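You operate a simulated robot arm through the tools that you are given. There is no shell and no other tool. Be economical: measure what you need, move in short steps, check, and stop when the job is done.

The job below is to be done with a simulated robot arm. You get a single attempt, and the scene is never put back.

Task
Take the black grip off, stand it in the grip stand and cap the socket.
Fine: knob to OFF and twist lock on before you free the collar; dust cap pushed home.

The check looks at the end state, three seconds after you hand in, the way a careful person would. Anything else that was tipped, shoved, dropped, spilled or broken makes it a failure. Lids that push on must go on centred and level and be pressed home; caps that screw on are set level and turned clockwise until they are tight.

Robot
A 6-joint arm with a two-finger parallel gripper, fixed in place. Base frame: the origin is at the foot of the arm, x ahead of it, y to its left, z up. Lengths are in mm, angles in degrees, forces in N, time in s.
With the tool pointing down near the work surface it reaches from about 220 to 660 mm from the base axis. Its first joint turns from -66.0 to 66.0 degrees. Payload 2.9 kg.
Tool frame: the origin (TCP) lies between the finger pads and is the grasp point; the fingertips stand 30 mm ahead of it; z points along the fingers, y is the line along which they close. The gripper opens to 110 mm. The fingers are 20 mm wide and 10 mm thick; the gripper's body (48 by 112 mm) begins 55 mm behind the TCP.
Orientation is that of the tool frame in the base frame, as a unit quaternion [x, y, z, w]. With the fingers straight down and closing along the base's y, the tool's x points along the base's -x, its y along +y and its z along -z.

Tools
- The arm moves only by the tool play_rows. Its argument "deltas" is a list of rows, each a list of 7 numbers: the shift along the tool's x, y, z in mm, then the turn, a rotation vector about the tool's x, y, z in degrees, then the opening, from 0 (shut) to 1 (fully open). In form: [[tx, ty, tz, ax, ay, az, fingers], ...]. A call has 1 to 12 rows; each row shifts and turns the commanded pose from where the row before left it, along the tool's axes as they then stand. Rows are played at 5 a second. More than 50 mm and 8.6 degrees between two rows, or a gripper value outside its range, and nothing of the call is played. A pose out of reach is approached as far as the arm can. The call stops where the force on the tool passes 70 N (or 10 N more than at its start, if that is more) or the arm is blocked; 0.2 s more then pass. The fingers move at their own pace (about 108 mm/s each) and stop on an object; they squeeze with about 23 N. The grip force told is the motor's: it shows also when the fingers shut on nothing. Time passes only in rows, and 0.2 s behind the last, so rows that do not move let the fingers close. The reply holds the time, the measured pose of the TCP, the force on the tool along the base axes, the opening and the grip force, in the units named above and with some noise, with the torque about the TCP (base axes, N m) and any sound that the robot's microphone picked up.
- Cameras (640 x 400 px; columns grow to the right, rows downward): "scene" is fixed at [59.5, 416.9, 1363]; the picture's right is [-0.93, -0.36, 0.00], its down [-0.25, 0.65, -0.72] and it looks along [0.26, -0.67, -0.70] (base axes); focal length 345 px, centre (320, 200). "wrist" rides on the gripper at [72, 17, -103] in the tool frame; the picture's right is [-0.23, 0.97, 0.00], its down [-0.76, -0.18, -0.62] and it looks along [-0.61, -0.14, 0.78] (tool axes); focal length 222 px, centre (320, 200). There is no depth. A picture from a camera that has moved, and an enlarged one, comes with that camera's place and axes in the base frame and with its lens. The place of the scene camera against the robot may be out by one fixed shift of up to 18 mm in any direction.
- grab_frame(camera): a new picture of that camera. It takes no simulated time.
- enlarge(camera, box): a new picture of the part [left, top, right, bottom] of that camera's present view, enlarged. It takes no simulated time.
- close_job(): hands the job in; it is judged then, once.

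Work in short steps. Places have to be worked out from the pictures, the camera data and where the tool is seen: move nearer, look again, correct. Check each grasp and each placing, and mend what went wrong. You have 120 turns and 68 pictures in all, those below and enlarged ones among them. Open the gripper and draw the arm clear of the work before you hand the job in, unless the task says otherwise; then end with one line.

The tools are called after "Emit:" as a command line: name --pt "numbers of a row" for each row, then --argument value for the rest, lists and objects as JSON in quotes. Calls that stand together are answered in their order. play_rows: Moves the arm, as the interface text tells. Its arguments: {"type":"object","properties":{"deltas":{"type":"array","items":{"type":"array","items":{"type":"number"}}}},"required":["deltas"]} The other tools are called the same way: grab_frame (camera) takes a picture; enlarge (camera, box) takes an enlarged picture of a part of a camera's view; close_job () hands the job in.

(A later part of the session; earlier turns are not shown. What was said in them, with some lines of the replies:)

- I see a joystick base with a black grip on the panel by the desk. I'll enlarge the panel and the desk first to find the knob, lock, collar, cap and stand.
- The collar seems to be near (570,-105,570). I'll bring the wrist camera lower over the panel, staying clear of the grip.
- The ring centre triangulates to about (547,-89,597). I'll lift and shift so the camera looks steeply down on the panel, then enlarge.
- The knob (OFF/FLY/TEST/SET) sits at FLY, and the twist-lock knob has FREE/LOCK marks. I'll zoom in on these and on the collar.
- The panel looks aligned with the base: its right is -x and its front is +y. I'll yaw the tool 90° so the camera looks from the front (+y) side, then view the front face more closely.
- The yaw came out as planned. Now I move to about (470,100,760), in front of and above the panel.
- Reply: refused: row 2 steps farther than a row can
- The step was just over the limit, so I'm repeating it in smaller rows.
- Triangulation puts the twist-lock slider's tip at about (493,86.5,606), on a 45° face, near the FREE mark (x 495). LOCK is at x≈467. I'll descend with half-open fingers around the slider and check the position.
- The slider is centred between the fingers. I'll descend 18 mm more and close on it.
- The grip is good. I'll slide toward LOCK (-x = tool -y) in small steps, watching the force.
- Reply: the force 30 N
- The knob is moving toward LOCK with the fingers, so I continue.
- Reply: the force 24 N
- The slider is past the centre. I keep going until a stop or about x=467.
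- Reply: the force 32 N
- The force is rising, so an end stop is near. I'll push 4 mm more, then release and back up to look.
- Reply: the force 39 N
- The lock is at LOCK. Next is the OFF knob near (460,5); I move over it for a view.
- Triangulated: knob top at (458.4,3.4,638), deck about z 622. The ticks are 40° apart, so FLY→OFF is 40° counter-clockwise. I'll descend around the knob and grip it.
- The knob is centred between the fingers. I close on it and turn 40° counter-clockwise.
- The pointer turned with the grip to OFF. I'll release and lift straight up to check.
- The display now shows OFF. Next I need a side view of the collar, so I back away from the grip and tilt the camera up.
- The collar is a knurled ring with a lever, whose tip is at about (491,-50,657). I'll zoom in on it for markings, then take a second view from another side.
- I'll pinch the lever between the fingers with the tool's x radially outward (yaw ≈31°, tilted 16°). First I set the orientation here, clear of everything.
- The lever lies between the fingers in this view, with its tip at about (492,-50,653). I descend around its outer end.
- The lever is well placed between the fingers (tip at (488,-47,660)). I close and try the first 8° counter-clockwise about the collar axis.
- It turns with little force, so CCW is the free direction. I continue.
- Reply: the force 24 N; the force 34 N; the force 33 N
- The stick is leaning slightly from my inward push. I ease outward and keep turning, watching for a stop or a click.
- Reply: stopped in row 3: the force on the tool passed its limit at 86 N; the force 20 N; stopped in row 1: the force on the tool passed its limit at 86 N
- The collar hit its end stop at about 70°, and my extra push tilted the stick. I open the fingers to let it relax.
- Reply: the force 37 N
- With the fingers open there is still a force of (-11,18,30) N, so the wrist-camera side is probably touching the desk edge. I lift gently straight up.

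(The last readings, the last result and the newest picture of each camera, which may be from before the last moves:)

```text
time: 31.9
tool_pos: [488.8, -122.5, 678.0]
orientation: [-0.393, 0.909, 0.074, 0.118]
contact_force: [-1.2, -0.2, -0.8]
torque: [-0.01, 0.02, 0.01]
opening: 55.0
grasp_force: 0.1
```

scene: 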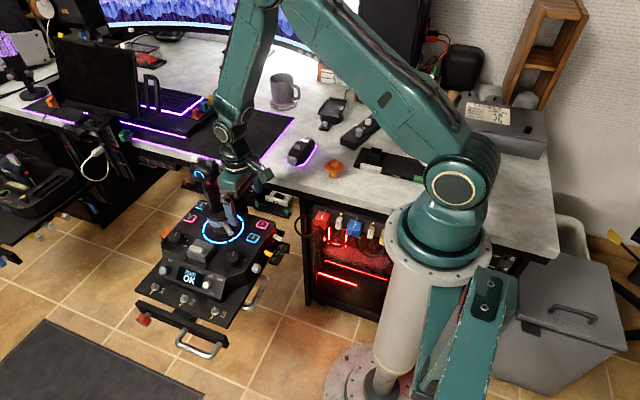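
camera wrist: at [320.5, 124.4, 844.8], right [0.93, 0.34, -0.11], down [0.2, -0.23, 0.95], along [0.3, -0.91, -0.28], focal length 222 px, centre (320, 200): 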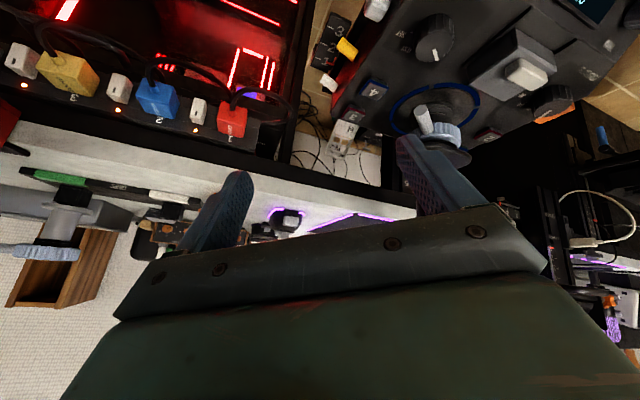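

The arm is free of contact. I lift further, well above the lever and the desk edge, and inspect.

Emit:
play_rows --pt "-8.1 1.3 -28.8 0 0 0 0.5" --pt "-8.1 1.3 -28.8 0 0 0 0.5" --pt "-8.1 1.3 -28.8 0 0 0 0.5"

Emit:
enlarge --camera "wrist" --box '[200, 50, 440, 205]'

Emit:
enlarge --camera "scene" --box '[150, 120, 310, 250]'

```text
time: 32.7
tool_pos: [489.7, -122.8, 770.2]
orientation: [-0.391, 0.91, 0.074, 0.117]
contact_force: [0.5, 0.0, 0.2]
torque: [0.0, -0.03, 0.02]
opening: 55.0
grasp_force: 0.0
```

```text
2.58 times, centred on (320, 128) of wrist
camera zoom: at [411.3, -185.1, 848.7], right [-0.56, 0.82, 0.1], down [0.54, 0.27, 0.8], along [0.63, 0.5, -0.59], focal length 573 px, centre (320, 387)
```

zoom: 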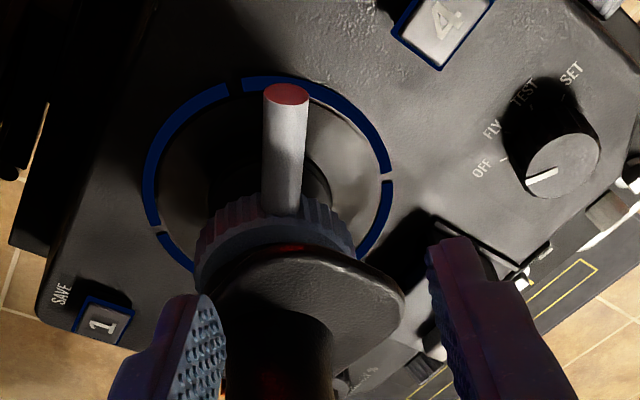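

```text
3.08 times, centred on (230, 185) of scene
camera zoom: at [59.5, 416.9, 1363.0], right [-0.93, -0.36, 0.0], down [-0.25, 0.65, -0.72], along [0.26, -0.67, -0.7], focal length 1061 px, centre (597, 246)
```

zoom: 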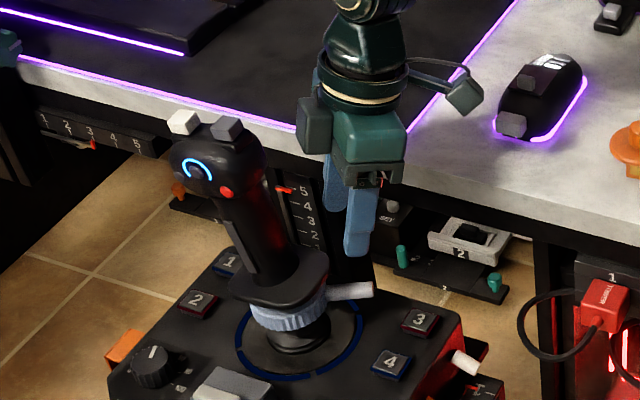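

The lever has turned about 66°, but my "stop" was the desk contact, so the collar may not be fully released. I'll reorient the tool vertically with the camera toward -x and push the lever further with closed fingers.

Emit:
play_rows --pt "0 0 -20 0 8 0 0.3" --pt "0 0 0 0 8 0 0.1" --pt "0 0 0 2.5 0 0 0" --pt "0 0 0 0 0 8 0" --pt "0 0 0 0 0 8 0" --pt "0 0 0 0 0 8 0" --pt "0 0 0 0 0 8 0" --pt "0 0 0 0 0 8 0" --pt "0 0 0 0 0 6 0"

```text
time: 34.7
tool_pos: [485.3, -126.8, 786.7]
orientation: [-0.007, 1.0, -0.002, -0.001]
contact_force: [0.2, 0.7, 0.0]
torque: [0.04, -0.03, -0.01]
opening: 0.0
grasp_force: 23.1
```

Emit:
play_rows --pt "5 35 0 0 0 0.8 0" --pt "0 0 40 0 0 0 0" --pt "0 0 40 0 0 0 0" --pt "0 0 32 0 0 0 0"

Emit:
enlarge --camera "wrist" --box '[220, 80, 420, 205]'

```text
time: 35.7
tool_pos: [480.8, -90.9, 674.2]
orientation: [-0.001, 1.0, -0.001, -0.001]
contact_force: [-1.6, -0.6, 0.7]
torque: [-0.01, 0.02, -0.01]
opening: 0.0
grasp_force: 22.9
```

```text
3.20 times, centred on (320, 142) of wrist
camera zoom: at [407.8, -74.7, 776.9], right [0.22, 0.97, 0.0], down [0.76, -0.17, 0.62], along [0.61, -0.14, -0.78], focal length 711 px, centre (320, 384)
```

zoom: 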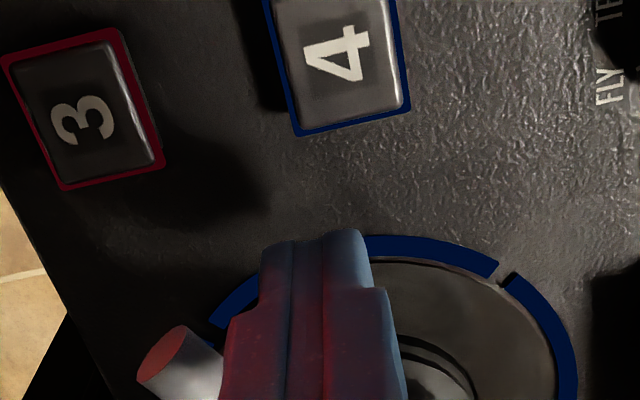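

Emit:
play_rows --pt "-1 -4 0 0 0 0 0" --pt "-1 -4 0 0 0 0 0" --pt "-1 -4 0 0 0 0 0"

Emit:
play_rows --pt "-1.5 -4 0 0 0 0 0" --pt "-1.5 -4 0 0 0 0 0"

Emit:
enlarge --camera "wrist" --box '[220, 80, 420, 205]'

```text
time: 36.5
tool_pos: [481.7, -104.1, 675.1]
orientation: [-0.001, 1.0, -0.001, -0.001]
contact_force: [0.6, 0.5, -0.6]
torque: [0.01, 0.0, 0.01]
opening: 0.0
grasp_force: 22.6
```

```text
time: 37.1
tool_pos: [484.3, -112.3, 674.6]
orientation: [-0.002, 1.0, -0.002, -0.002]
contact_force: [0.3, 2.7, -1.0]
torque: [0.04, -0.01, -0.01]
opening: 0.0
grasp_force: 23.3
```

```text
3.20 times, centred on (320, 142) of wrist
camera zoom: at [412.6, -95.3, 777.4], right [0.22, 0.97, 0.0], down [0.76, -0.17, 0.62], along [0.61, -0.14, -0.78], focal length 711 px, centre (320, 384)
```

zoom: 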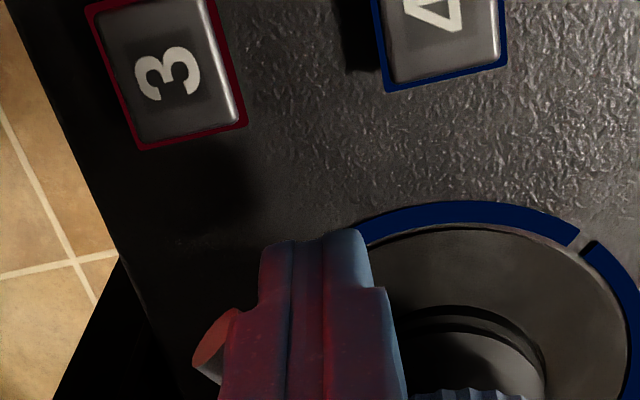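

Emit:
play_rows --pt "-2 -4 0 0 0 0 0" --pt "-2 -4 0 0 0 0 0"

Emit:
play_rows --pt "-2.5 -4 0 0 0 0 0" --pt "-2.5 -4 0 0 0 0 0"

Emit:
enlarge --camera "scene" --box '[150, 120, 310, 250]'

```text
time: 37.7
tool_pos: [489.9, -120.7, 674.9]
orientation: [-0.003, 1.0, -0.002, -0.001]
contact_force: [-0.2, 1.5, 0.0]
torque: [0.03, 0.02, -0.02]
opening: 0.2
grasp_force: 23.3
```

```text
time: 38.3
tool_pos: [494.0, -128.5, 675.1]
orientation: [-0.001, 1.0, -0.002, -0.002]
contact_force: [0.0, 1.6, 0.3]
torque: [0.04, 0.01, 0.03]
opening: 0.2
grasp_force: 22.8
```

```text
3.08 times, centred on (230, 185) of scene
camera zoom: at [59.5, 416.9, 1363.0], right [-0.93, -0.36, 0.0], down [-0.25, 0.65, -0.72], along [0.26, -0.67, -0.7], focal length 1061 px, centre (597, 246)
```

zoom: 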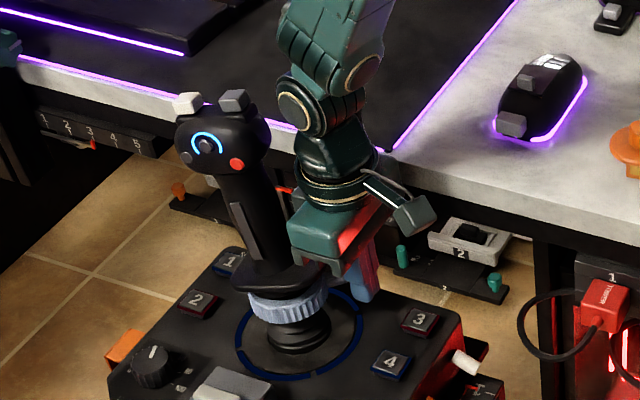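

The push force is tiny because the stick just tilts on its soft gimbal. The lever had really turned about 78° (it was parallel to the tool). I back off, lift, and look at the grip, then try a careful lift test.

Emit:
play_rows --pt "12 25 0 0 0 0 0" --pt "5 10 -30 0 0 0 0.3" --pt "0 0 -45 0 0 0 0.5" --pt "0 0 -45 0 0 0 0.6" --pt "0 0 -45 0 0 0 0.6" --pt "0 0 -45 0 0 0 0.6"

Emit:
enlarge --camera "scene" --box '[150, 120, 310, 250]'

Emit:
grab_frame --camera "wrist"

```text
time: 39.7
tool_pos: [477.7, -92.1, 884.9]
orientation: [-0.002, 1.0, -0.003, -0.002]
contact_force: [0.1, 0.1, 0.3]
torque: [0.01, 0.02, -0.01]
opening: 65.9
grasp_force: 0.0
```

```text
3.08 times, centred on (230, 185) of scene
camera zoom: at [59.5, 416.9, 1363.0], right [-0.93, -0.36, 0.0], down [-0.25, 0.65, -0.72], along [0.26, -0.67, -0.7], focal length 1061 px, centre (597, 246)
```

zoom: 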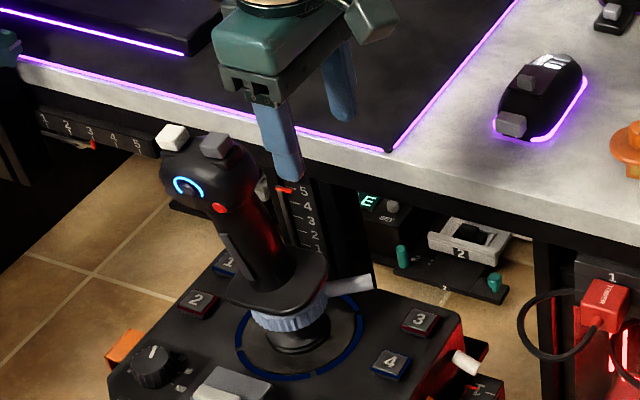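

```text
21 pictures are left
camera wrist: at [405.1, -75.0, 988.6], right [0.22, 0.97, 0.0], down [0.76, -0.17, 0.62], along [0.61, -0.14, -0.78], focal length 222 px, centre (320, 200)
```

wrist: 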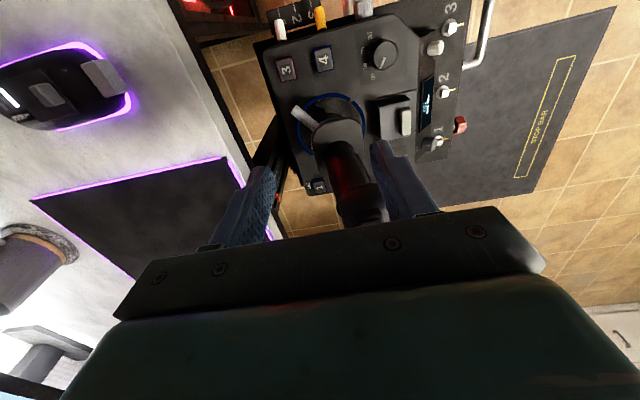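

The desk top triangulates to z≈734, and the stand's empty white-label box is near (196,-375), aligned with the base. I'll take the grip's stem from the front (+y) with a tool tilted about 60°. First I retreat to +y and yaw 90°.

Emit:
play_rows --pt "0 45 0 0 0 0 1" --pt "0 45 0 0 0 0 1" --pt "-15 40 0 0 0 0 1" --pt "-15 40 0 0 0 0 1" --pt "-15 40 0 0 0 0 1"

Emit:
play_rows --pt "0 0 0 0 0 8.2 1" --pt "0 0 0 0 0 8.2 1" --pt "0 0 0 0 0 8.2 1" --pt "0 0 0 0 0 8.2 1" --pt "0 0 0 0 0 8.2 1" --pt "0 0 0 0 0 8.2 1" --pt "0 0 0 0 0 8.2 1" --pt "0 0 0 0 0 8.2 1" --pt "0 0 0 0 0 8.2 1" --pt "0 0 0 0 0 8.2 1" --pt "0 0 0 0 0 8 1"

Emit:
play_rows --pt "0 0 0 0 -8 0 1" --pt "0 0 0 0 -8 0 1" --pt "0 0 0 0 -8 0 1" --pt "0 0 0 0 -8 0 1" --pt "0 0 0 0 -8 0 1" --pt "0 0 0 0 -8 0 1" --pt "0 0 0 0 -8 0 1" --pt "0 0 0 0 -6 0 1"

```text
time: 40.9
tool_pos: [522.8, 118.8, 883.5]
orientation: [-0.001, 1.0, -0.002, -0.001]
contact_force: [0.3, 0.6, -0.4]
torque: [-0.03, -0.03, 0.02]
opening: 110.2
grasp_force: 0.0
```

```text
time: 43.3
tool_pos: [521.1, 118.6, 884.2]
orientation: [0.707, 0.708, -0.002, 0.0]
contact_force: [0.9, 1.1, 0.2]
torque: [0.02, -0.01, 0.0]
opening: 110.0
grasp_force: 0.1
```

```text
time: 45.1
tool_pos: [477.5, 77.1, 868.6]
orientation: [0.604, 0.609, -0.361, 0.365]
contact_force: [0.7, 0.4, 0.0]
torque: [-0.02, 0.01, -0.03]
opening: 110.1
grasp_force: 0.0
out of reach, approached as far as the arm can: row 7, 8
```

Part of the tilt was out of reach at this height. I'll move nearer and lower, to a standoff in front of the grip.

Emit:
play_rows --pt "14.6 8 39.3 0 0 0 1" --pt "14.6 8 39.3 0 0 0 1" --pt "14.6 8 39.3 0 0 0 1"

Emit:
grab_frame --camera "wrist"

```text
time: 45.9
tool_pos: [501.1, -6.5, 773.5]
orientation: [0.604, 0.607, -0.365, 0.366]
contact_force: [0.3, -0.5, 0.1]
torque: [-0.02, 0.0, -0.02]
opening: 110.1
grasp_force: 0.0
```

```text
20 pictures are left
camera wrist: at [518.1, 118.8, 756.8], right [0.97, -0.1, 0.2], down [-0.18, 0.2, 0.96], along [-0.14, -0.98, 0.17], focal length 222 px, centre (320, 200)
```

wrist: 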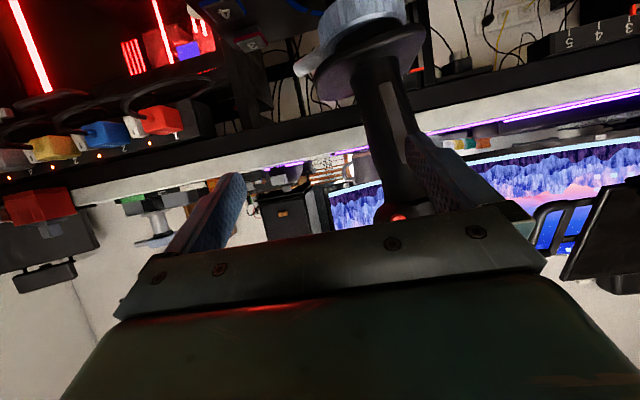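

The grip is seen clearly: the stem is near x≈552, y≈-78, with the flange at z≈688 and the head above z≈775. I centre in x, then advance to about (551,-70,727).

Emit:
play_rows --pt "5 25 0 0 0 0 1" --pt "6 25 0 0 0 0 1" --pt "0 0 25 0 0 0 1" --pt "0 0 25 0 0 0 1" --pt "0 0 14 0 0 0 1" --pt "0 0 13 0 0 0 1"

Emit:
grab_frame --camera "wrist"

```text
time: 47.3
tool_pos: [544.9, -72.4, 729.5]
orientation: [0.604, 0.607, -0.365, 0.365]
contact_force: [-0.3, 0.6, 0.8]
torque: [0.01, 0.01, 0.0]
opening: 110.1
grasp_force: 0.1
out of reach, approached as far as the arm can: row 2
```

```text
19 pictures are left
camera wrist: at [561.5, 52.2, 712.8], right [0.97, -0.1, 0.2], down [-0.18, 0.2, 0.96], along [-0.14, -0.98, 0.17], focal length 222 px, centre (320, 200)
```

wrist: 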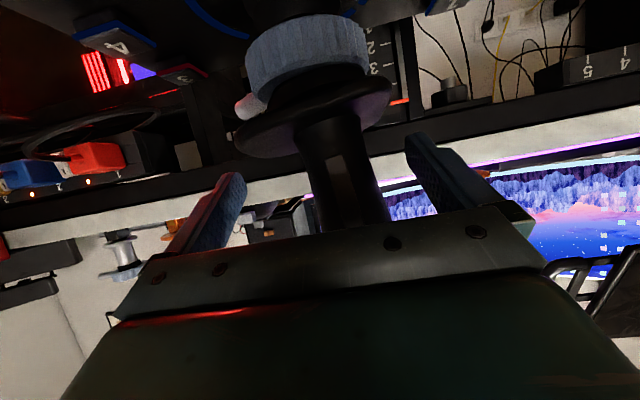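

The stem is between the pads, about 5 mm to +x. I close on it.

Emit:
play_rows --pt "0 5 0 0 0 0 0.7" --pt "0 0 0 0 0 0 0.2" --pt "0 0 0 0 0 0 0.2" --pt "0 0 0 0 0 0 0.2" --pt "0 0 0 0 0 0 0.2"

```text
time: 48.5
tool_pos: [550.3, -72.8, 728.3]
orientation: [0.604, 0.606, -0.366, 0.365]
contact_force: [1.1, -1.0, -0.8]
torque: [0.0, 0.03, 0.0]
opening: 40.5
grasp_force: 23.2
```

Firm grip at 40.5 mm. Lift test: small vertical steps, watching the force.

Emit:
play_rows --pt "-4.4 0 -2.35 0 0 0 0.2" --pt "-4.4 0 -2.35 0 0 0 0.2"

```text
time: 49.1
tool_pos: [550.7, -71.9, 739.9]
orientation: [0.604, 0.607, -0.365, 0.365]
contact_force: [0.1, 0.2, -3.4]
torque: [0.02, -0.03, 0.01]
opening: 40.6
grasp_force: 23.1
```

Only 3.4 N: the grip is coming free. I continue up and check visually.

Emit:
play_rows --pt "-8.8 0 -4.7 0 0 0 0.2" --pt "-8.8 0 -4.7 0 0 0 0.2" --pt "-8.8 0 -4.7 0 0 0 0.2" --pt "-8.8 0 -4.7 0 0 0 0.2"

Emit:
grab_frame --camera "wrist"

```text
time: 50.1
tool_pos: [551.3, -72.3, 779.4]
orientation: [0.604, 0.607, -0.365, 0.366]
contact_force: [0.4, -0.1, -3.3]
torque: [0.0, 0.0, 0.01]
opening: 40.4
grasp_force: 22.8
```

```text
18 pictures are left
camera wrist: at [567.9, 52.5, 763.6], right [0.97, -0.1, 0.2], down [-0.18, 0.2, 0.96], along [-0.14, -0.98, 0.17], focal length 222 px, centre (320, 200)
```

wrist: 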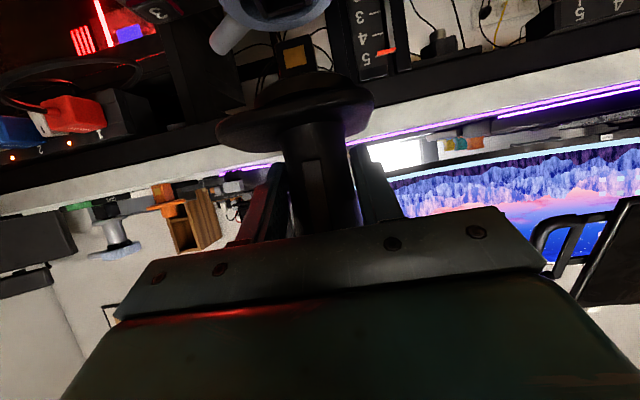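

The grip is out; a square plug with a gold contact is visible below the flange. I enlarge to measure it.

Emit:
enlarge --camera "wrist" --box '[190, 0, 420, 144]'

```text
2.78 times, centred on (305, 72) of wrist
camera zoom: at [567.9, 52.5, 763.6], right [0.97, -0.1, 0.2], down [-0.18, 0.2, 0.96], along [-0.14, -0.98, 0.17], focal length 617 px, centre (362, 556)
```

zoom: 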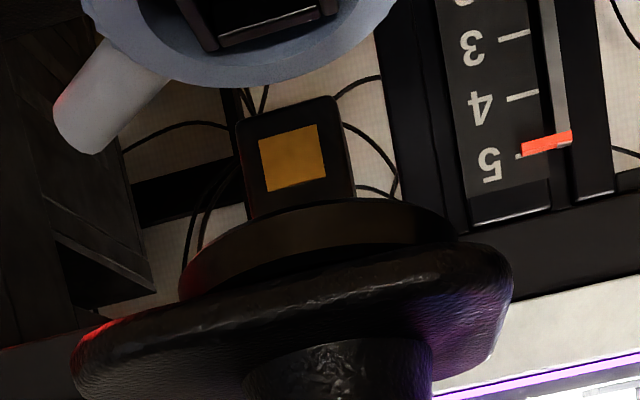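

The plug is about 20 mm square, aligned with the base axes, and its bottom is about 78 mm below the TCP. I take a scene close-up to find its y and pitch.

Emit:
enlarge --camera "scene" --box '[165, 145, 261, 235]'

```text
4.44 times, centred on (213, 190) of scene
camera zoom: at [59.6, 416.9, 1363.0], right [-0.93, -0.36, 0.0], down [-0.25, 0.65, -0.72], along [0.26, -0.67, -0.7], focal length 1533 px, centre (796, 244)
```

zoom: 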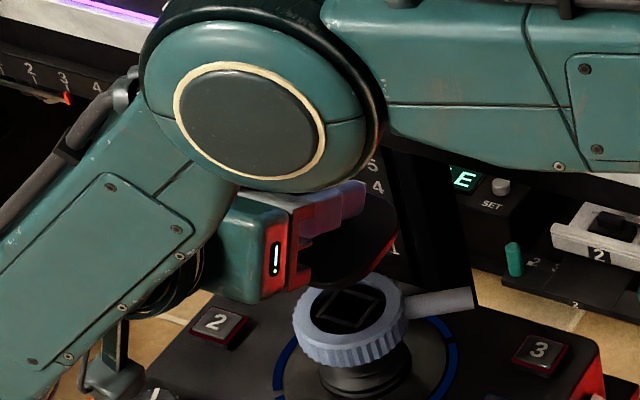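

The open square socket is visible, and the grip is clean in hand. Now I lift and carry it toward the stand, keeping its yaw.

Emit:
play_rows --pt "-35.3 -20 -18.8 0 0 0 0.2" --pt "-35.3 -20 -18.8 0 0 0 0.2" --pt "-35.3 -20 -18.8 0 0 0 0.2" --pt "-12 -38.2 22.6 0 0 0 0.2" --pt "-12 -38.2 22.6 0 0 0 0.2" --pt "-12 -38.2 22.6 0 0 0 0.2" --pt "-12 -38.2 22.6 0 0 0 0.2" --pt "-12 -38.2 22.6 0 0 0 0.2"

Emit:
grab_frame --camera "wrist"

```text
time: 51.9
tool_pos: [301.2, -200.7, 900.8]
orientation: [0.605, 0.607, -0.365, 0.365]
contact_force: [-0.2, 0.1, -3.2]
torque: [0.05, -0.02, 0.01]
opening: 40.6
grasp_force: 22.5
```

```text
15 pictures are left
camera wrist: at [317.6, -75.1, 884.8], right [0.97, -0.1, 0.2], down [-0.18, 0.19, 0.96], along [-0.14, -0.98, 0.17], focal length 222 px, centre (320, 200)
```

wrist: 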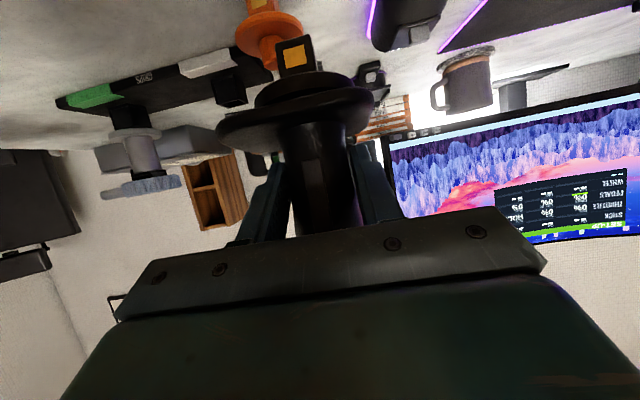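

Box top centre triangulates to (193.5,-363,789) from both cameras. I move to just in front of and above it.

Emit:
play_rows --pt "-14.2 -27.3 35.3 0 0 0 0.2" --pt "-14.2 -27.3 35.3 0 0 0 0.2" --pt "-14.2 -27.3 35.3 0 0 0 0.2" --pt "-14.2 -27.3 35.3 0 0 0 0.2"

Emit:
enlarge --camera "wrist" --box '[190, 0, 420, 144]'

```text
time: 52.9
tool_pos: [192.5, -353.3, 886.6]
orientation: [0.604, 0.607, -0.366, 0.365]
contact_force: [0.3, 0.0, -2.4]
torque: [0.03, -0.01, 0.04]
opening: 40.2
grasp_force: 22.9
```

```text
2.78 times, centred on (305, 72) of wrist
camera zoom: at [208.7, -227.9, 870.0], right [0.97, -0.1, 0.2], down [-0.18, 0.2, 0.96], along [-0.14, -0.98, 0.17], focal length 617 px, centre (362, 556)
```

zoom: 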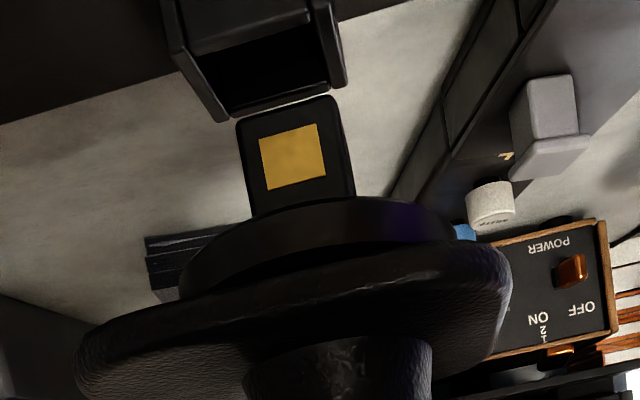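

Two wrist views agree on a rim height of 789 and an opening centre of (189.5,-374). The plug is about 4.5 mm to +x and 13 mm to +y of that. I shift, come 12 mm lower, and recheck.

Emit:
play_rows --pt "2.2 -2.2 8.5 0 0 0 0.2" --pt "2.3 -2.3 8.6 0 0 0 0.2"

Emit:
enlarge --camera "wrist" --box '[230, 0, 370, 88]'

```text
time: 53.5
tool_pos: [188.9, -365.5, 875.9]
orientation: [0.603, 0.606, -0.367, 0.367]
contact_force: [1.1, 3.9, 14.5]
torque: [0.07, -0.25, 0.06]
opening: 40.6
grasp_force: 22.9
```

```text
4.55 times, centred on (300, 44) of wrist
camera zoom: at [204.7, -240.3, 858.7], right [0.97, -0.1, 0.2], down [-0.18, 0.2, 0.96], along [-0.14, -0.97, 0.18], focal length 1010 px, centre (411, 909)
```

zoom: 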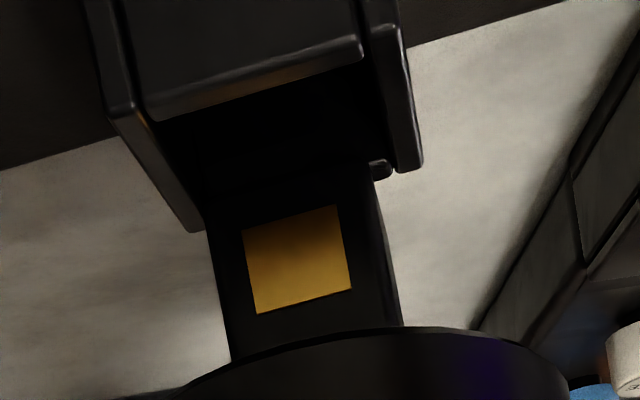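

It touched early: plug bottom and rim are level (17 N) and the plug is about 16.5 mm too far back. I raise 6 mm, move +y 16.5, and check before lowering.

Emit:
play_rows --pt "-5.3 0 -2.8 0 0 0 0.2" --pt "3.9 0.4 -7.3 0 0 0 0.2" --pt "3.9 0.4 -7.3 0 0 0 0.2"

Emit:
enlarge --camera "wrist" --box '[230, 0, 370, 88]'

```text
time: 54.3
tool_pos: [188.6, -348.1, 880.3]
orientation: [0.604, 0.607, -0.365, 0.365]
contact_force: [0.5, -0.1, -2.9]
torque: [0.0, 0.04, 0.0]
opening: 40.6
grasp_force: 23.3
```

```text
4.55 times, centred on (300, 44) of wrist
camera zoom: at [204.6, -222.5, 863.8], right [0.97, -0.1, 0.2], down [-0.18, 0.2, 0.96], along [-0.14, -0.98, 0.17], focal length 1010 px, centre (411, 909)
```

zoom: 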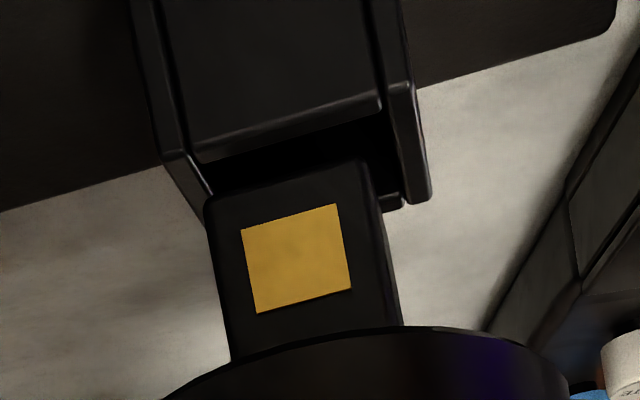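

Plug and opening are now nearly aligned: it needs about 1.5 mm +x and 2.3 mm -y. I correct, then lower in small steps watching the force.

Emit:
play_rows --pt "-1.1 1.5 2 0 0 0 0.2" --pt "3.53 0 1.88 0 0 0 0.2" --pt "3.53 0 1.88 0 0 0 0.2"

Emit:
play_rows --pt "2.65 0 1.4 0 0 0 0.2"

```text
time: 55.1
tool_pos: [190.7, -351.1, 872.6]
orientation: [0.604, 0.607, -0.366, 0.365]
contact_force: [0.9, 0.1, -2.6]
torque: [0.02, 0.0, -0.01]
opening: 40.4
grasp_force: 23.1
```

```text
time: 55.5
tool_pos: [190.5, -351.2, 868.0]
orientation: [0.604, 0.607, -0.365, 0.365]
contact_force: [0.3, -0.4, -3.8]
torque: [0.0, 0.02, 0.02]
opening: 40.3
grasp_force: 22.9
```

It is in by about 7 mm with no contact force. I continue.

Emit:
play_rows --pt "2.65 0 1.4 0 0 0 0.2" --pt "2.65 0 1.4 0 0 0 0.2"

Emit:
play_rows --pt "1.77 0 0.94 0 0 0 0.2" --pt "1.77 0 0.94 0 0 0 0.2"

Emit:
enlarge --camera "wrist" --box '[190, 0, 420, 144]'

```text
time: 56.1
tool_pos: [190.3, -352.4, 862.4]
orientation: [0.604, 0.606, -0.366, 0.366]
contact_force: [-0.4, -5.6, -0.3]
torque: [-0.37, -0.01, -0.05]
opening: 40.4
grasp_force: 23.0
```

```text
time: 56.7
tool_pos: [189.9, -351.7, 859.1]
orientation: [0.604, 0.607, -0.364, 0.366]
contact_force: [0.7, -5.2, 0.1]
torque: [-0.4, -0.04, 0.1]
opening: 40.4
grasp_force: 23.3
```

```text
2.78 times, centred on (305, 72) of wrist
camera zoom: at [206.1, -226.4, 841.9], right [0.97, -0.1, 0.2], down [-0.18, 0.2, 0.96], along [-0.14, -0.98, 0.17], focal length 617 px, centre (362, 556)
```

zoom: 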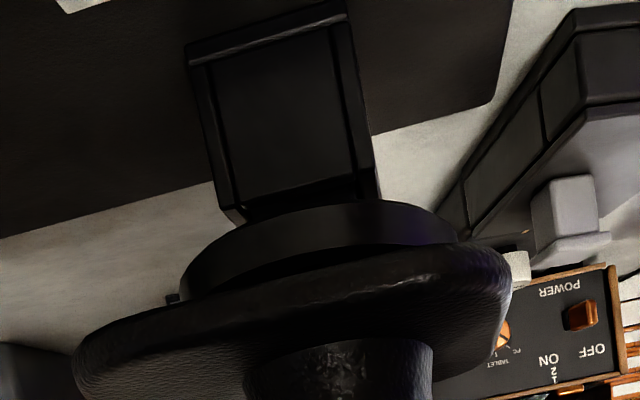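

The plug is almost fully in. I ease -y by 1 mm and lower until it seats.

Emit:
play_rows --pt "1.3 0 1.82 0 0 0 0.2" --pt "1.77 0 0.94 0 0 0 0.2"

Emit:
play_rows --pt "1.77 0 0.94 0 0 0 0.2"

```text
time: 57.3
tool_pos: [190.5, -351.4, 855.8]
orientation: [0.604, 0.607, -0.366, 0.365]
contact_force: [-1.0, -5.9, -1.3]
torque: [-0.32, 0.1, 0.05]
opening: 40.3
grasp_force: 23.0
```

```text
time: 57.7
tool_pos: [190.4, -351.9, 852.6]
orientation: [0.604, 0.607, -0.365, 0.365]
contact_force: [0.2, -6.9, 0.2]
torque: [-0.38, 0.02, -0.08]
opening: 40.3
grasp_force: 23.6
```

Emit:
play_rows --pt "1.06 0 2.26 0 0 0 0.2" --pt "1.77 0 0.94 0 0 0 0.2"

Emit:
play_rows --pt "1.77 0 0.94 0 0 0 0.2"

```text
time: 58.3
tool_pos: [190.6, -354.5, 849.3]
orientation: [0.603, 0.607, -0.366, 0.366]
contact_force: [1.1, 3.4, 14.0]
torque: [0.06, -0.26, 0.06]
opening: 40.6
grasp_force: 23.8
```

```text
time: 58.7
tool_pos: [190.5, -353.9, 846.9]
orientation: [0.604, 0.607, -0.365, 0.366]
contact_force: [2.5, -0.1, 15.0]
torque: [-0.21, -0.3, 0.02]
opening: 40.5
grasp_force: 22.9
```

The force jumped to 15 N, so it is seated. I check the picture before letting go.

Emit:
enlarge --camera "wrist" --box '[190, 0, 420, 144]'

```text
2.78 times, centred on (305, 72) of wrist
camera zoom: at [206.7, -228.7, 830.1], right [0.97, -0.1, 0.2], down [-0.18, 0.2, 0.96], along [-0.14, -0.97, 0.17], focal length 617 px, centre (362, 556)
```

zoom: 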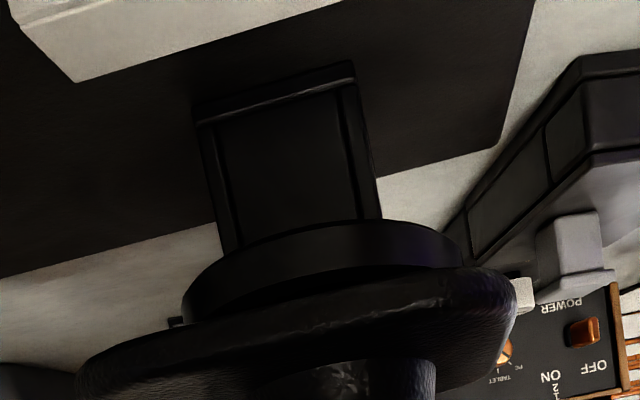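

The disc rests on the box rim. I open and back out along the approach line.

Emit:
play_rows --pt "0 0 0 0 0 0 0.5" --pt "0 0 0 0 0 0 0.8" --pt "0 0 0 0 0 0 0.8" --pt "0 0 -20 0 0 0 0.8" --pt "0 0 -35 0 0 0 0.8" --pt "0 0 -40 0 0 0 0.8" --pt "0 0 -20 0 0 0 0.8"

Emit:
grab_frame --camera "wrist"

```text
time: 60.3
tool_pos: [229.4, -272.0, 885.4]
orientation: [0.605, 0.606, -0.367, 0.364]
contact_force: [-0.7, 0.5, -0.1]
torque: [0.02, 0.01, -0.02]
opening: 88.1
grasp_force: 0.0
out of reach, approached as far as the arm can: row 5, 6, 7
```

```text
9 pictures are left
camera wrist: at [245.9, -147.4, 868.5], right [0.97, -0.1, 0.2], down [-0.17, 0.2, 0.96], along [-0.14, -0.98, 0.17], focal length 222 px, centre (320, 200)
```

wrist: 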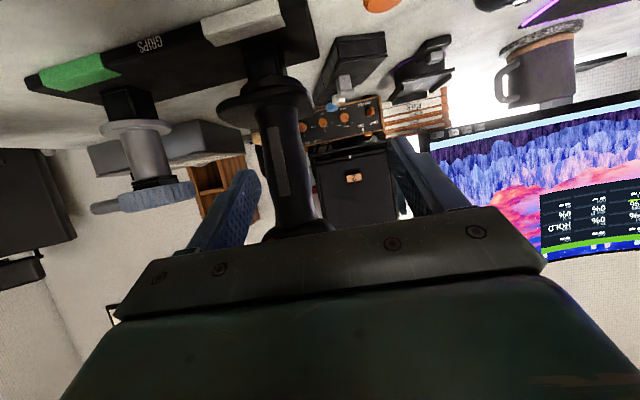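

The grip stands upright in the white slot. Next is the cap: I estimate it at about (281,-274), with the knob top near z 792. I turn the tool back to vertical (camera toward +y).

Emit:
play_rows --pt "0 5 -5 0 8 0 0.6" --pt "0 5 -5 0 8 0 0.6" --pt "0 5 -5 0 8 0 0.6" --pt "0 5 0 0 8 0 0.6" --pt "0 5 0 0 8 0 0.6" --pt "0 5 0 0 8 0 0.6" --pt "0 5 0 0 8 0 0.6" --pt "0 5 0 0 6.1 0 0.6"

```text
time: 62.1
tool_pos: [269.9, -258.3, 892.8]
orientation: [0.706, 0.709, 0.0, -0.001]
contact_force: [-0.1, 0.3, 0.2]
torque: [-0.01, 0.03, 0.0]
opening: 66.2
grasp_force: 0.2
```

Emit:
enlarge --camera "wrist" --box '[240, 70, 400, 170]'

```text
4.00 times, centred on (320, 120) of wrist
camera zoom: at [285.8, -186.7, 996.2], right [0.97, -0.22, 0.0], down [-0.17, -0.76, 0.62], along [-0.14, -0.61, -0.78], focal length 888 px, centre (320, 520)
```

zoom: 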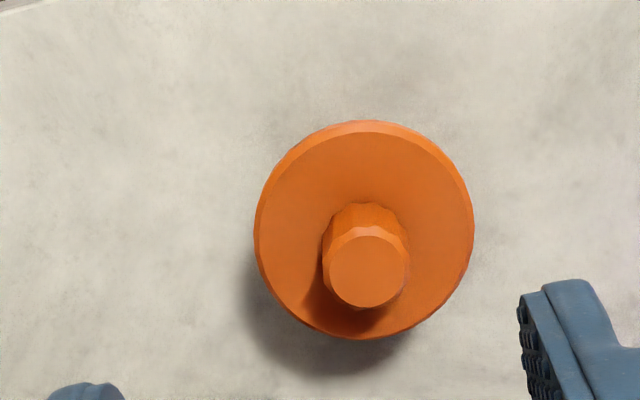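

Cap at about (277.5,-271.5), knob 19 mm across, top near z 795, disc near 773. I descend so the fingertips straddle the knob above the disc.

Emit:
play_rows --pt "-6.6 3.8 26 0 0 0 0.45" --pt "-6.6 3.8 26 0 0 0 0.45" --pt "0 0 24 0 0 0 0.45" --pt "0 0 4 0 0 0 0.45"

Emit:
enlarge --camera "wrist" --box '[240, 100, 400, 200]'

```text
time: 63.1
tool_pos: [277.7, -273.8, 816.4]
orientation: [0.707, 0.707, -0.002, 0.002]
contact_force: [-5.9, 4.2, 37.4]
torque: [0.36, 0.3, 0.04]
opening: 49.5
grasp_force: 0.5
```

```text
4.00 times, centred on (320, 150) of wrist
camera zoom: at [293.9, -200.5, 917.8], right [0.97, -0.22, 0.0], down [-0.18, -0.76, 0.63], along [-0.14, -0.61, -0.78], focal length 888 px, centre (320, 400)
```

zoom: 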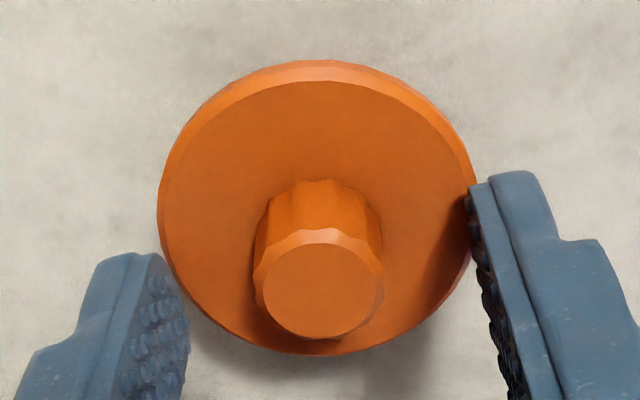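

The fingertips touched the disc (37 N; disc top is z≈786), and the cap is still level. I lift 6.5 mm, shift 6.5 mm to +y to centre on the knob, and close.

Emit:
play_rows --pt "0 0 -6.5 0 0 0 0.45" --pt "6.5 1 0 0 0 0 0.45" --pt "0 0 0 0 0 0 0.1" --pt "0 0 0 0 0 0 0.1" --pt "0 0 0 0 0 0 0.1"

```text
time: 64.3
tool_pos: [279.0, -266.2, 819.5]
orientation: [0.706, 0.709, -0.002, 0.0]
contact_force: [0.2, 0.4, -0.6]
torque: [-0.03, -0.02, 0.0]
opening: 18.3
grasp_force: 22.9
```

Gripped at 18.3 mm. I lift straight up and check the hold.

Emit:
play_rows --pt "0 0 -20 0 0 0 0.1" --pt "0 0 -40 0 0 0 0.1"

Emit:
enlarge --camera "wrist" --box '[240, 80, 400, 200]'

```text
time: 64.9
tool_pos: [279.0, -265.7, 879.0]
orientation: [0.706, 0.708, -0.002, 0.0]
contact_force: [-0.6, -0.2, -1.2]
torque: [-0.01, 0.02, 0.03]
opening: 18.2
grasp_force: 22.7
```

```text
3.33 times, centred on (320, 140) of wrist
camera zoom: at [295.1, -192.9, 982.2], right [0.97, -0.22, 0.0], down [-0.17, -0.76, 0.62], along [-0.14, -0.61, -0.78], focal length 740 px, centre (320, 400)
```

zoom: 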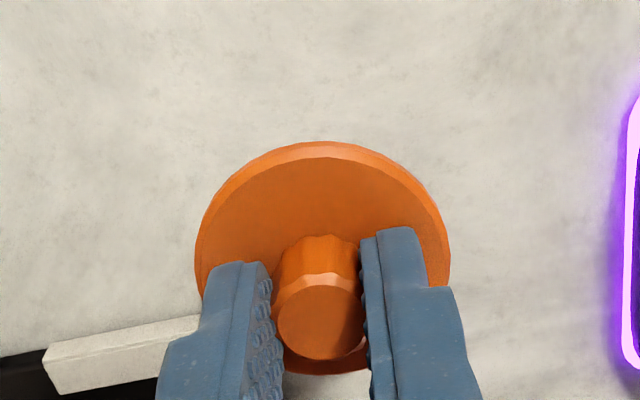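

The cap is held level and centred (offset ≈(-0.4,+1) from the TCP; plug bottom 85.5 mm below it). I carry it near the socket, keeping high, so the camera can see the socket in front of the cap.

Emit:
play_rows --pt "20.1 37.3 2.7 0 0 0 0.1" --pt "20.1 37.3 2.7 0 0 0 0.1" --pt "20.1 37.3 2.7 0 0 0 0.1" --pt "20.1 37.3 2.7 0 0 0 0.1" --pt "20.1 37.3 2.7 0 0 0 0.1" --pt "20.1 37.3 2.7 0 0 0 0.1" --pt "20.1 37.3 2.7 0 0 0 0.1"

Emit:
enlarge --camera "wrist" --box '[230, 30, 410, 140]'

```text
time: 66.5
tool_pos: [539.0, -123.2, 860.9]
orientation: [0.706, 0.708, -0.002, -0.001]
contact_force: [1.1, 0.2, 0.7]
torque: [0.0, -0.02, 0.0]
opening: 18.4
grasp_force: 22.3
```

```text
3.56 times, centred on (320, 85) of wrist
camera zoom: at [555.9, -50.9, 963.5], right [0.97, -0.22, 0.0], down [-0.17, -0.76, 0.62], along [-0.14, -0.61, -0.78], focal length 790 px, centre (320, 609)
```

zoom: 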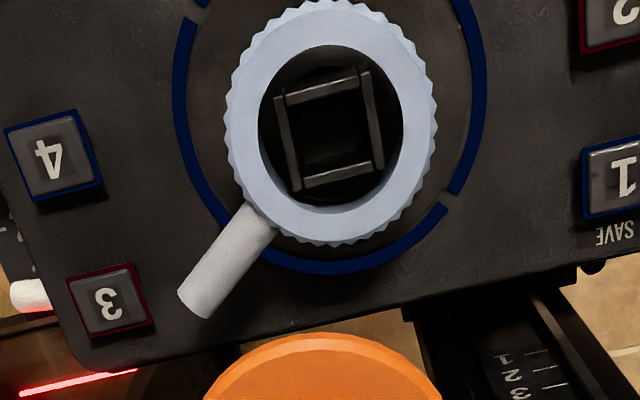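

Excellent view: the socket centre is at about (550,-88) and square to the base. I move the cap over it and descend to a hover.

Emit:
play_rows --pt "34.2 11.4 0 0 0 0 0.1" --pt "0 0 30 0 0 0 0.1" --pt "0 0 30 0 0 0 0.1" --pt "0 0 12 0 0 0 0.1"

Emit:
enlarge --camera "scene" --box '[180, 170, 276, 230]'

```text
time: 67.5
tool_pos: [549.6, -89.5, 788.2]
orientation: [0.706, 0.708, -0.002, 0.0]
contact_force: [-0.3, 0.0, -0.9]
torque: [0.01, 0.03, 0.03]
opening: 18.3
grasp_force: 22.8
```

```text
6.67 times, centred on (228, 200) of scene
camera zoom: at [59.5, 416.9, 1363.0], right [-0.93, -0.36, 0.0], down [-0.25, 0.65, -0.72], along [0.26, -0.67, -0.7], focal length 2299 px, centre (933, 200)
```

zoom: 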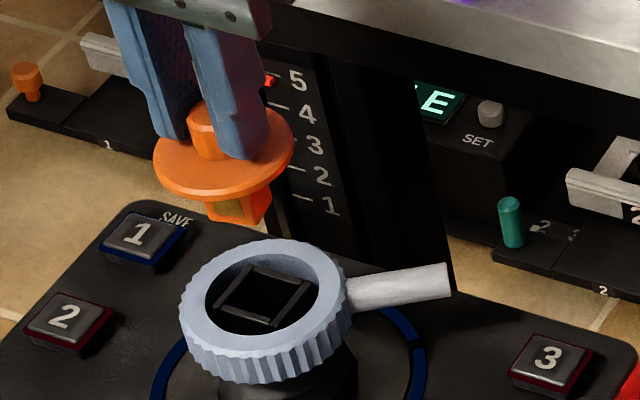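

The alignment looks good, but the cap's plug seems yawed about 12° CCW relative to the socket. I zoom in tightly to measure this.

Emit:
enlarge --camera "scene" --box '[200, 186, 240, 222]'

```text
11.11 times, centred on (220, 204) of scene
camera zoom: at [59.5, 416.9, 1363.0], right [-0.93, -0.36, 0.0], down [-0.25, 0.65, -0.72], along [0.26, -0.67, -0.7], focal length 3832 px, centre (1431, 156)
```

zoom: 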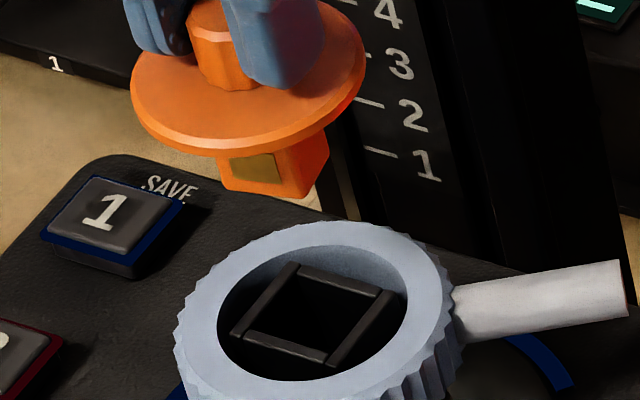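

The plug's edges read about 11° CCW relative to the socket (the knob's flats turned it when gripped). I rotate the tool 11° clockwise and recheck.

Emit:
play_rows --pt "0 0 0 0 0 5.5 0.1" --pt "0 0 0 0 0 5.5 0.1" --pt "0 0 15 0 0 0 0.1" --pt "0 0 15 0 0 0 0.1"

Emit:
enlarge --camera "scene" --box '[204, 194, 240, 222]'

```text
time: 68.5
tool_pos: [550.0, -91.6, 758.6]
orientation: [0.771, 0.637, -0.001, 0.0]
contact_force: [-0.3, -0.8, -0.3]
torque: [-0.01, 0.02, -0.01]
opening: 18.2
grasp_force: 22.7
```

```text
14.29 times, centred on (222, 208) of scene
camera zoom: at [59.5, 416.9, 1363.0], right [-0.93, -0.36, 0.0], down [-0.25, 0.65, -0.72], along [0.26, -0.67, -0.7], focal length 4927 px, centre (1720, 86)
```

zoom: 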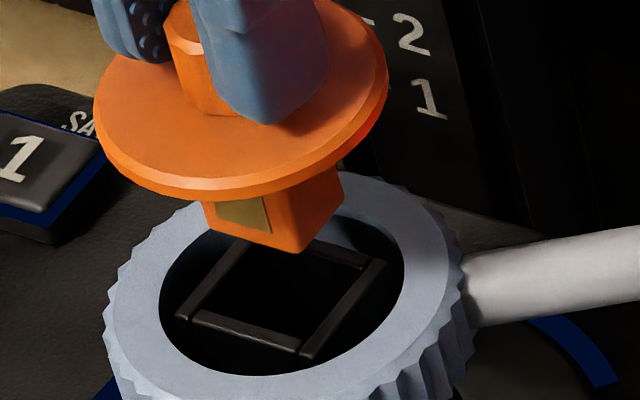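

Yaw is now matched. The image comparison suggests the plug should shift about 1.5 mm +x and 2 mm +y. I apply that and lower gently, watching the force.

Emit:
play_rows --pt "2.25 1.1 0 0 0 0 0.1" --pt "0 0 6 0 0 0 0.1" --pt "0 0 6 0 0 0 0.1" --pt "0 0 3 0 0 0 0.1"

Emit:
play_rows --pt "0 0 3 0 0 0 0.1" --pt "0 0 3 0 0 0 0.1"

```text
time: 69.5
tool_pos: [550.3, -88.6, 743.9]
orientation: [0.771, 0.637, -0.001, -0.001]
contact_force: [0.0, -1.1, -0.7]
torque: [-0.02, 0.03, 0.03]
opening: 18.2
grasp_force: 23.0
```

```text
time: 70.1
tool_pos: [550.8, -86.8, 736.7]
orientation: [0.771, 0.637, -0.002, 0.0]
contact_force: [-1.1, -0.9, -0.1]
torque: [0.02, -0.02, -0.02]
opening: 18.5
grasp_force: 23.0
```

Past the rim with no force. I continue.

Emit:
play_rows --pt "0 0 3 0 0 0 0.1" --pt "0 0 3 0 0 0 0.1"

Emit:
play_rows --pt "0 0 3 0 0 0 0.1" --pt "0 0 2 0 0 0 0.1"

```text
time: 70.7
tool_pos: [551.3, -88.0, 730.4]
orientation: [0.77, 0.637, -0.001, 0.0]
contact_force: [0.3, 0.4, -0.2]
torque: [0.0, -0.02, 0.02]
opening: 18.1
grasp_force: 22.8
```

```text
time: 71.3
tool_pos: [550.3, -88.9, 725.7]
orientation: [0.77, 0.638, -0.002, 0.0]
contact_force: [0.4, -0.2, -0.3]
torque: [-0.01, 0.02, 0.0]
opening: 18.0
grasp_force: 23.2
```

Emit:
play_rows --pt "0 0 2 0 0 0 0.1" --pt "0 0 2 0 0 0 0.1"

Emit:
play_rows --pt "0 0 2 0 0 0 0.1" --pt "0 0 2 0 0 0 0.1"

```text
time: 71.9
tool_pos: [550.8, -88.3, 721.5]
orientation: [0.77, 0.638, -0.001, 0.0]
contact_force: [-0.3, 1.3, 0.0]
torque: [0.01, 0.02, -0.01]
opening: 18.1
grasp_force: 23.6
```

```text
time: 72.5
tool_pos: [551.8, -88.6, 718.6]
orientation: [0.771, 0.637, -0.001, 0.0]
contact_force: [0.4, -0.4, -0.8]
torque: [0.04, 0.06, -0.03]
opening: 18.2
grasp_force: 22.9
```

Emit:
play_rows --pt "0 0 2 0 0 0 0.1" --pt "0 0 2 0 0 0 0.1"

Emit:
play_rows --pt "0 0 2 0 0 0 0.1" --pt "0 0 2 0 0 0 0.1"

```text
time: 73.1
tool_pos: [552.4, -89.4, 715.2]
orientation: [0.771, 0.637, 0.0, 0.0]
contact_force: [-1.7, 2.7, 10.7]
torque: [0.07, 0.17, -0.01]
opening: 18.2
grasp_force: 23.1
```

```text
time: 73.7
tool_pos: [552.2, -89.7, 711.4]
orientation: [0.771, 0.637, 0.0, 0.001]
contact_force: [-2.0, 0.8, 16.5]
torque: [0.03, 0.1, -0.02]
opening: 18.5
grasp_force: 22.7
```

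Contact at 16 N, about the pads' friction limit. I press on so the fingertips bear symmetrically on the disc, up to a firm push.

Emit:
play_rows --pt "0 0 2 0 0 0 0.1" --pt "0 0 1 0 0 0 0.1"

Emit:
enlarge --camera "scene" --box '[190, 180, 250, 230]'

```text
time: 74.3
tool_pos: [553.2, -87.8, 710.4]
orientation: [0.771, 0.636, 0.0, 0.001]
contact_force: [-4.5, 0.4, 35.7]
torque: [-0.06, 0.55, -0.03]
opening: 18.4
grasp_force: 22.9
```

```text
8.00 times, centred on (220, 205) of scene
camera zoom: at [58.8, 417.0, 1363.0], right [-0.93, -0.36, 0.0], down [-0.25, 0.65, -0.72], along [0.26, -0.67, -0.7], focal length 2759 px, centre (1120, 160)
```

zoom: 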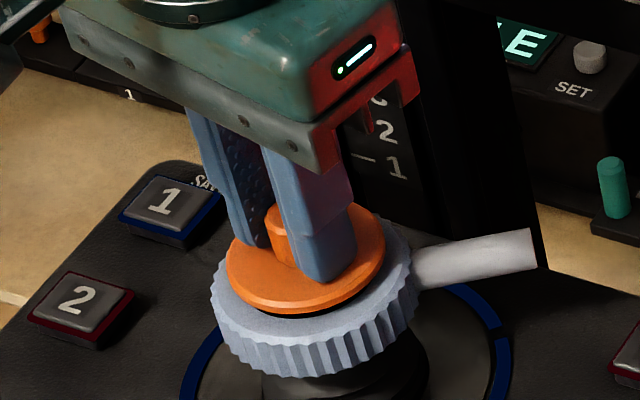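

The cap sits centred and level on the collar. I press a bit harder to be sure it's home.

Emit:
play_rows --pt "0 0 2 0 0 0 0.1" --pt "0 0 1.5 0 0 0 0.1" --pt "0 0 0 0 0 0 0.1"

```text
time: 75.1
tool_pos: [555.6, -88.8, 709.8]
orientation: [0.771, 0.637, 0.004, 0.006]
contact_force: [-8.0, 0.2, 60.6]
torque: [-0.12, 0.99, -0.04]
opening: 18.4
grasp_force: 22.9
```

60 N with almost no further travel: it's home. I relieve the pressing offset, open, and lift away.

Emit:
play_rows --pt "0 0 -4.5 0 0 0 0.1" --pt "0 0 0 0 0 0 0.3" --pt "0 0 0 0 0 0 0.45" --pt "0 0 -15 0 0 0 0.45" --pt "0 0 -40 0 0 0 0.45" --pt "0 0 -45 0 0 0 0.45" --pt "0 0 -45 0 0 0 0.45" --pt "40 0 -25 0 0 0 0.45" --pt "45 0 0 0 0 0 0.45" --pt "45 0 0 0 0 0 0.45" --pt "45 0 0 0 0 0 0.45"

Emit:
enlarge --camera "scene" --box '[170, 90, 420, 250]'

```text
time: 77.5
tool_pos: [584.6, 84.4, 877.3]
orientation: [0.771, 0.637, -0.001, 0.0]
contact_force: [-0.1, 0.1, -0.1]
torque: [0.01, 0.01, 0.03]
opening: 49.3
grasp_force: 0.2
```

```text
2.50 times, centred on (295, 170) of scene
camera zoom: at [59.6, 416.9, 1363.0], right [-0.93, -0.36, 0.0], down [-0.25, 0.65, -0.72], along [0.26, -0.67, -0.7], focal length 862 px, centre (382, 275)
```

zoom: 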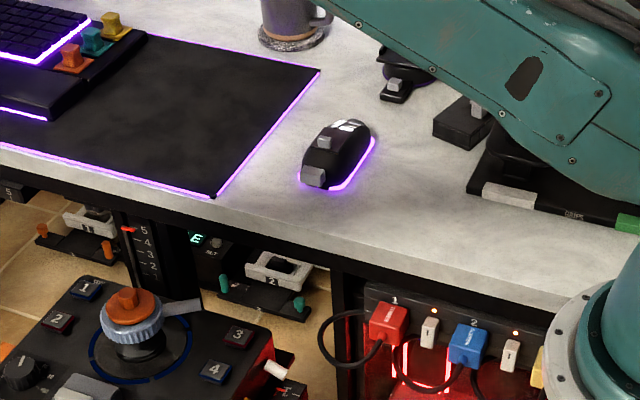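

The cap sits level and centred on the socket, the gripper is open and the arm is clear, so I hand the job in.

Emit:
close_job

```text
The job is handed in.
```

The black grip stands in the white slot of the grip stand and the dust cap is pressed home on the socket; the knob went to OFF and the twist lock to LOCK before I freed the collar. During the work the gripper bumped the desk edge once at about 86 N, with no damage visible in the pictures afterwards. The arm hid the grip in the last picture, but it was standing upright in its slot after I let go of it.
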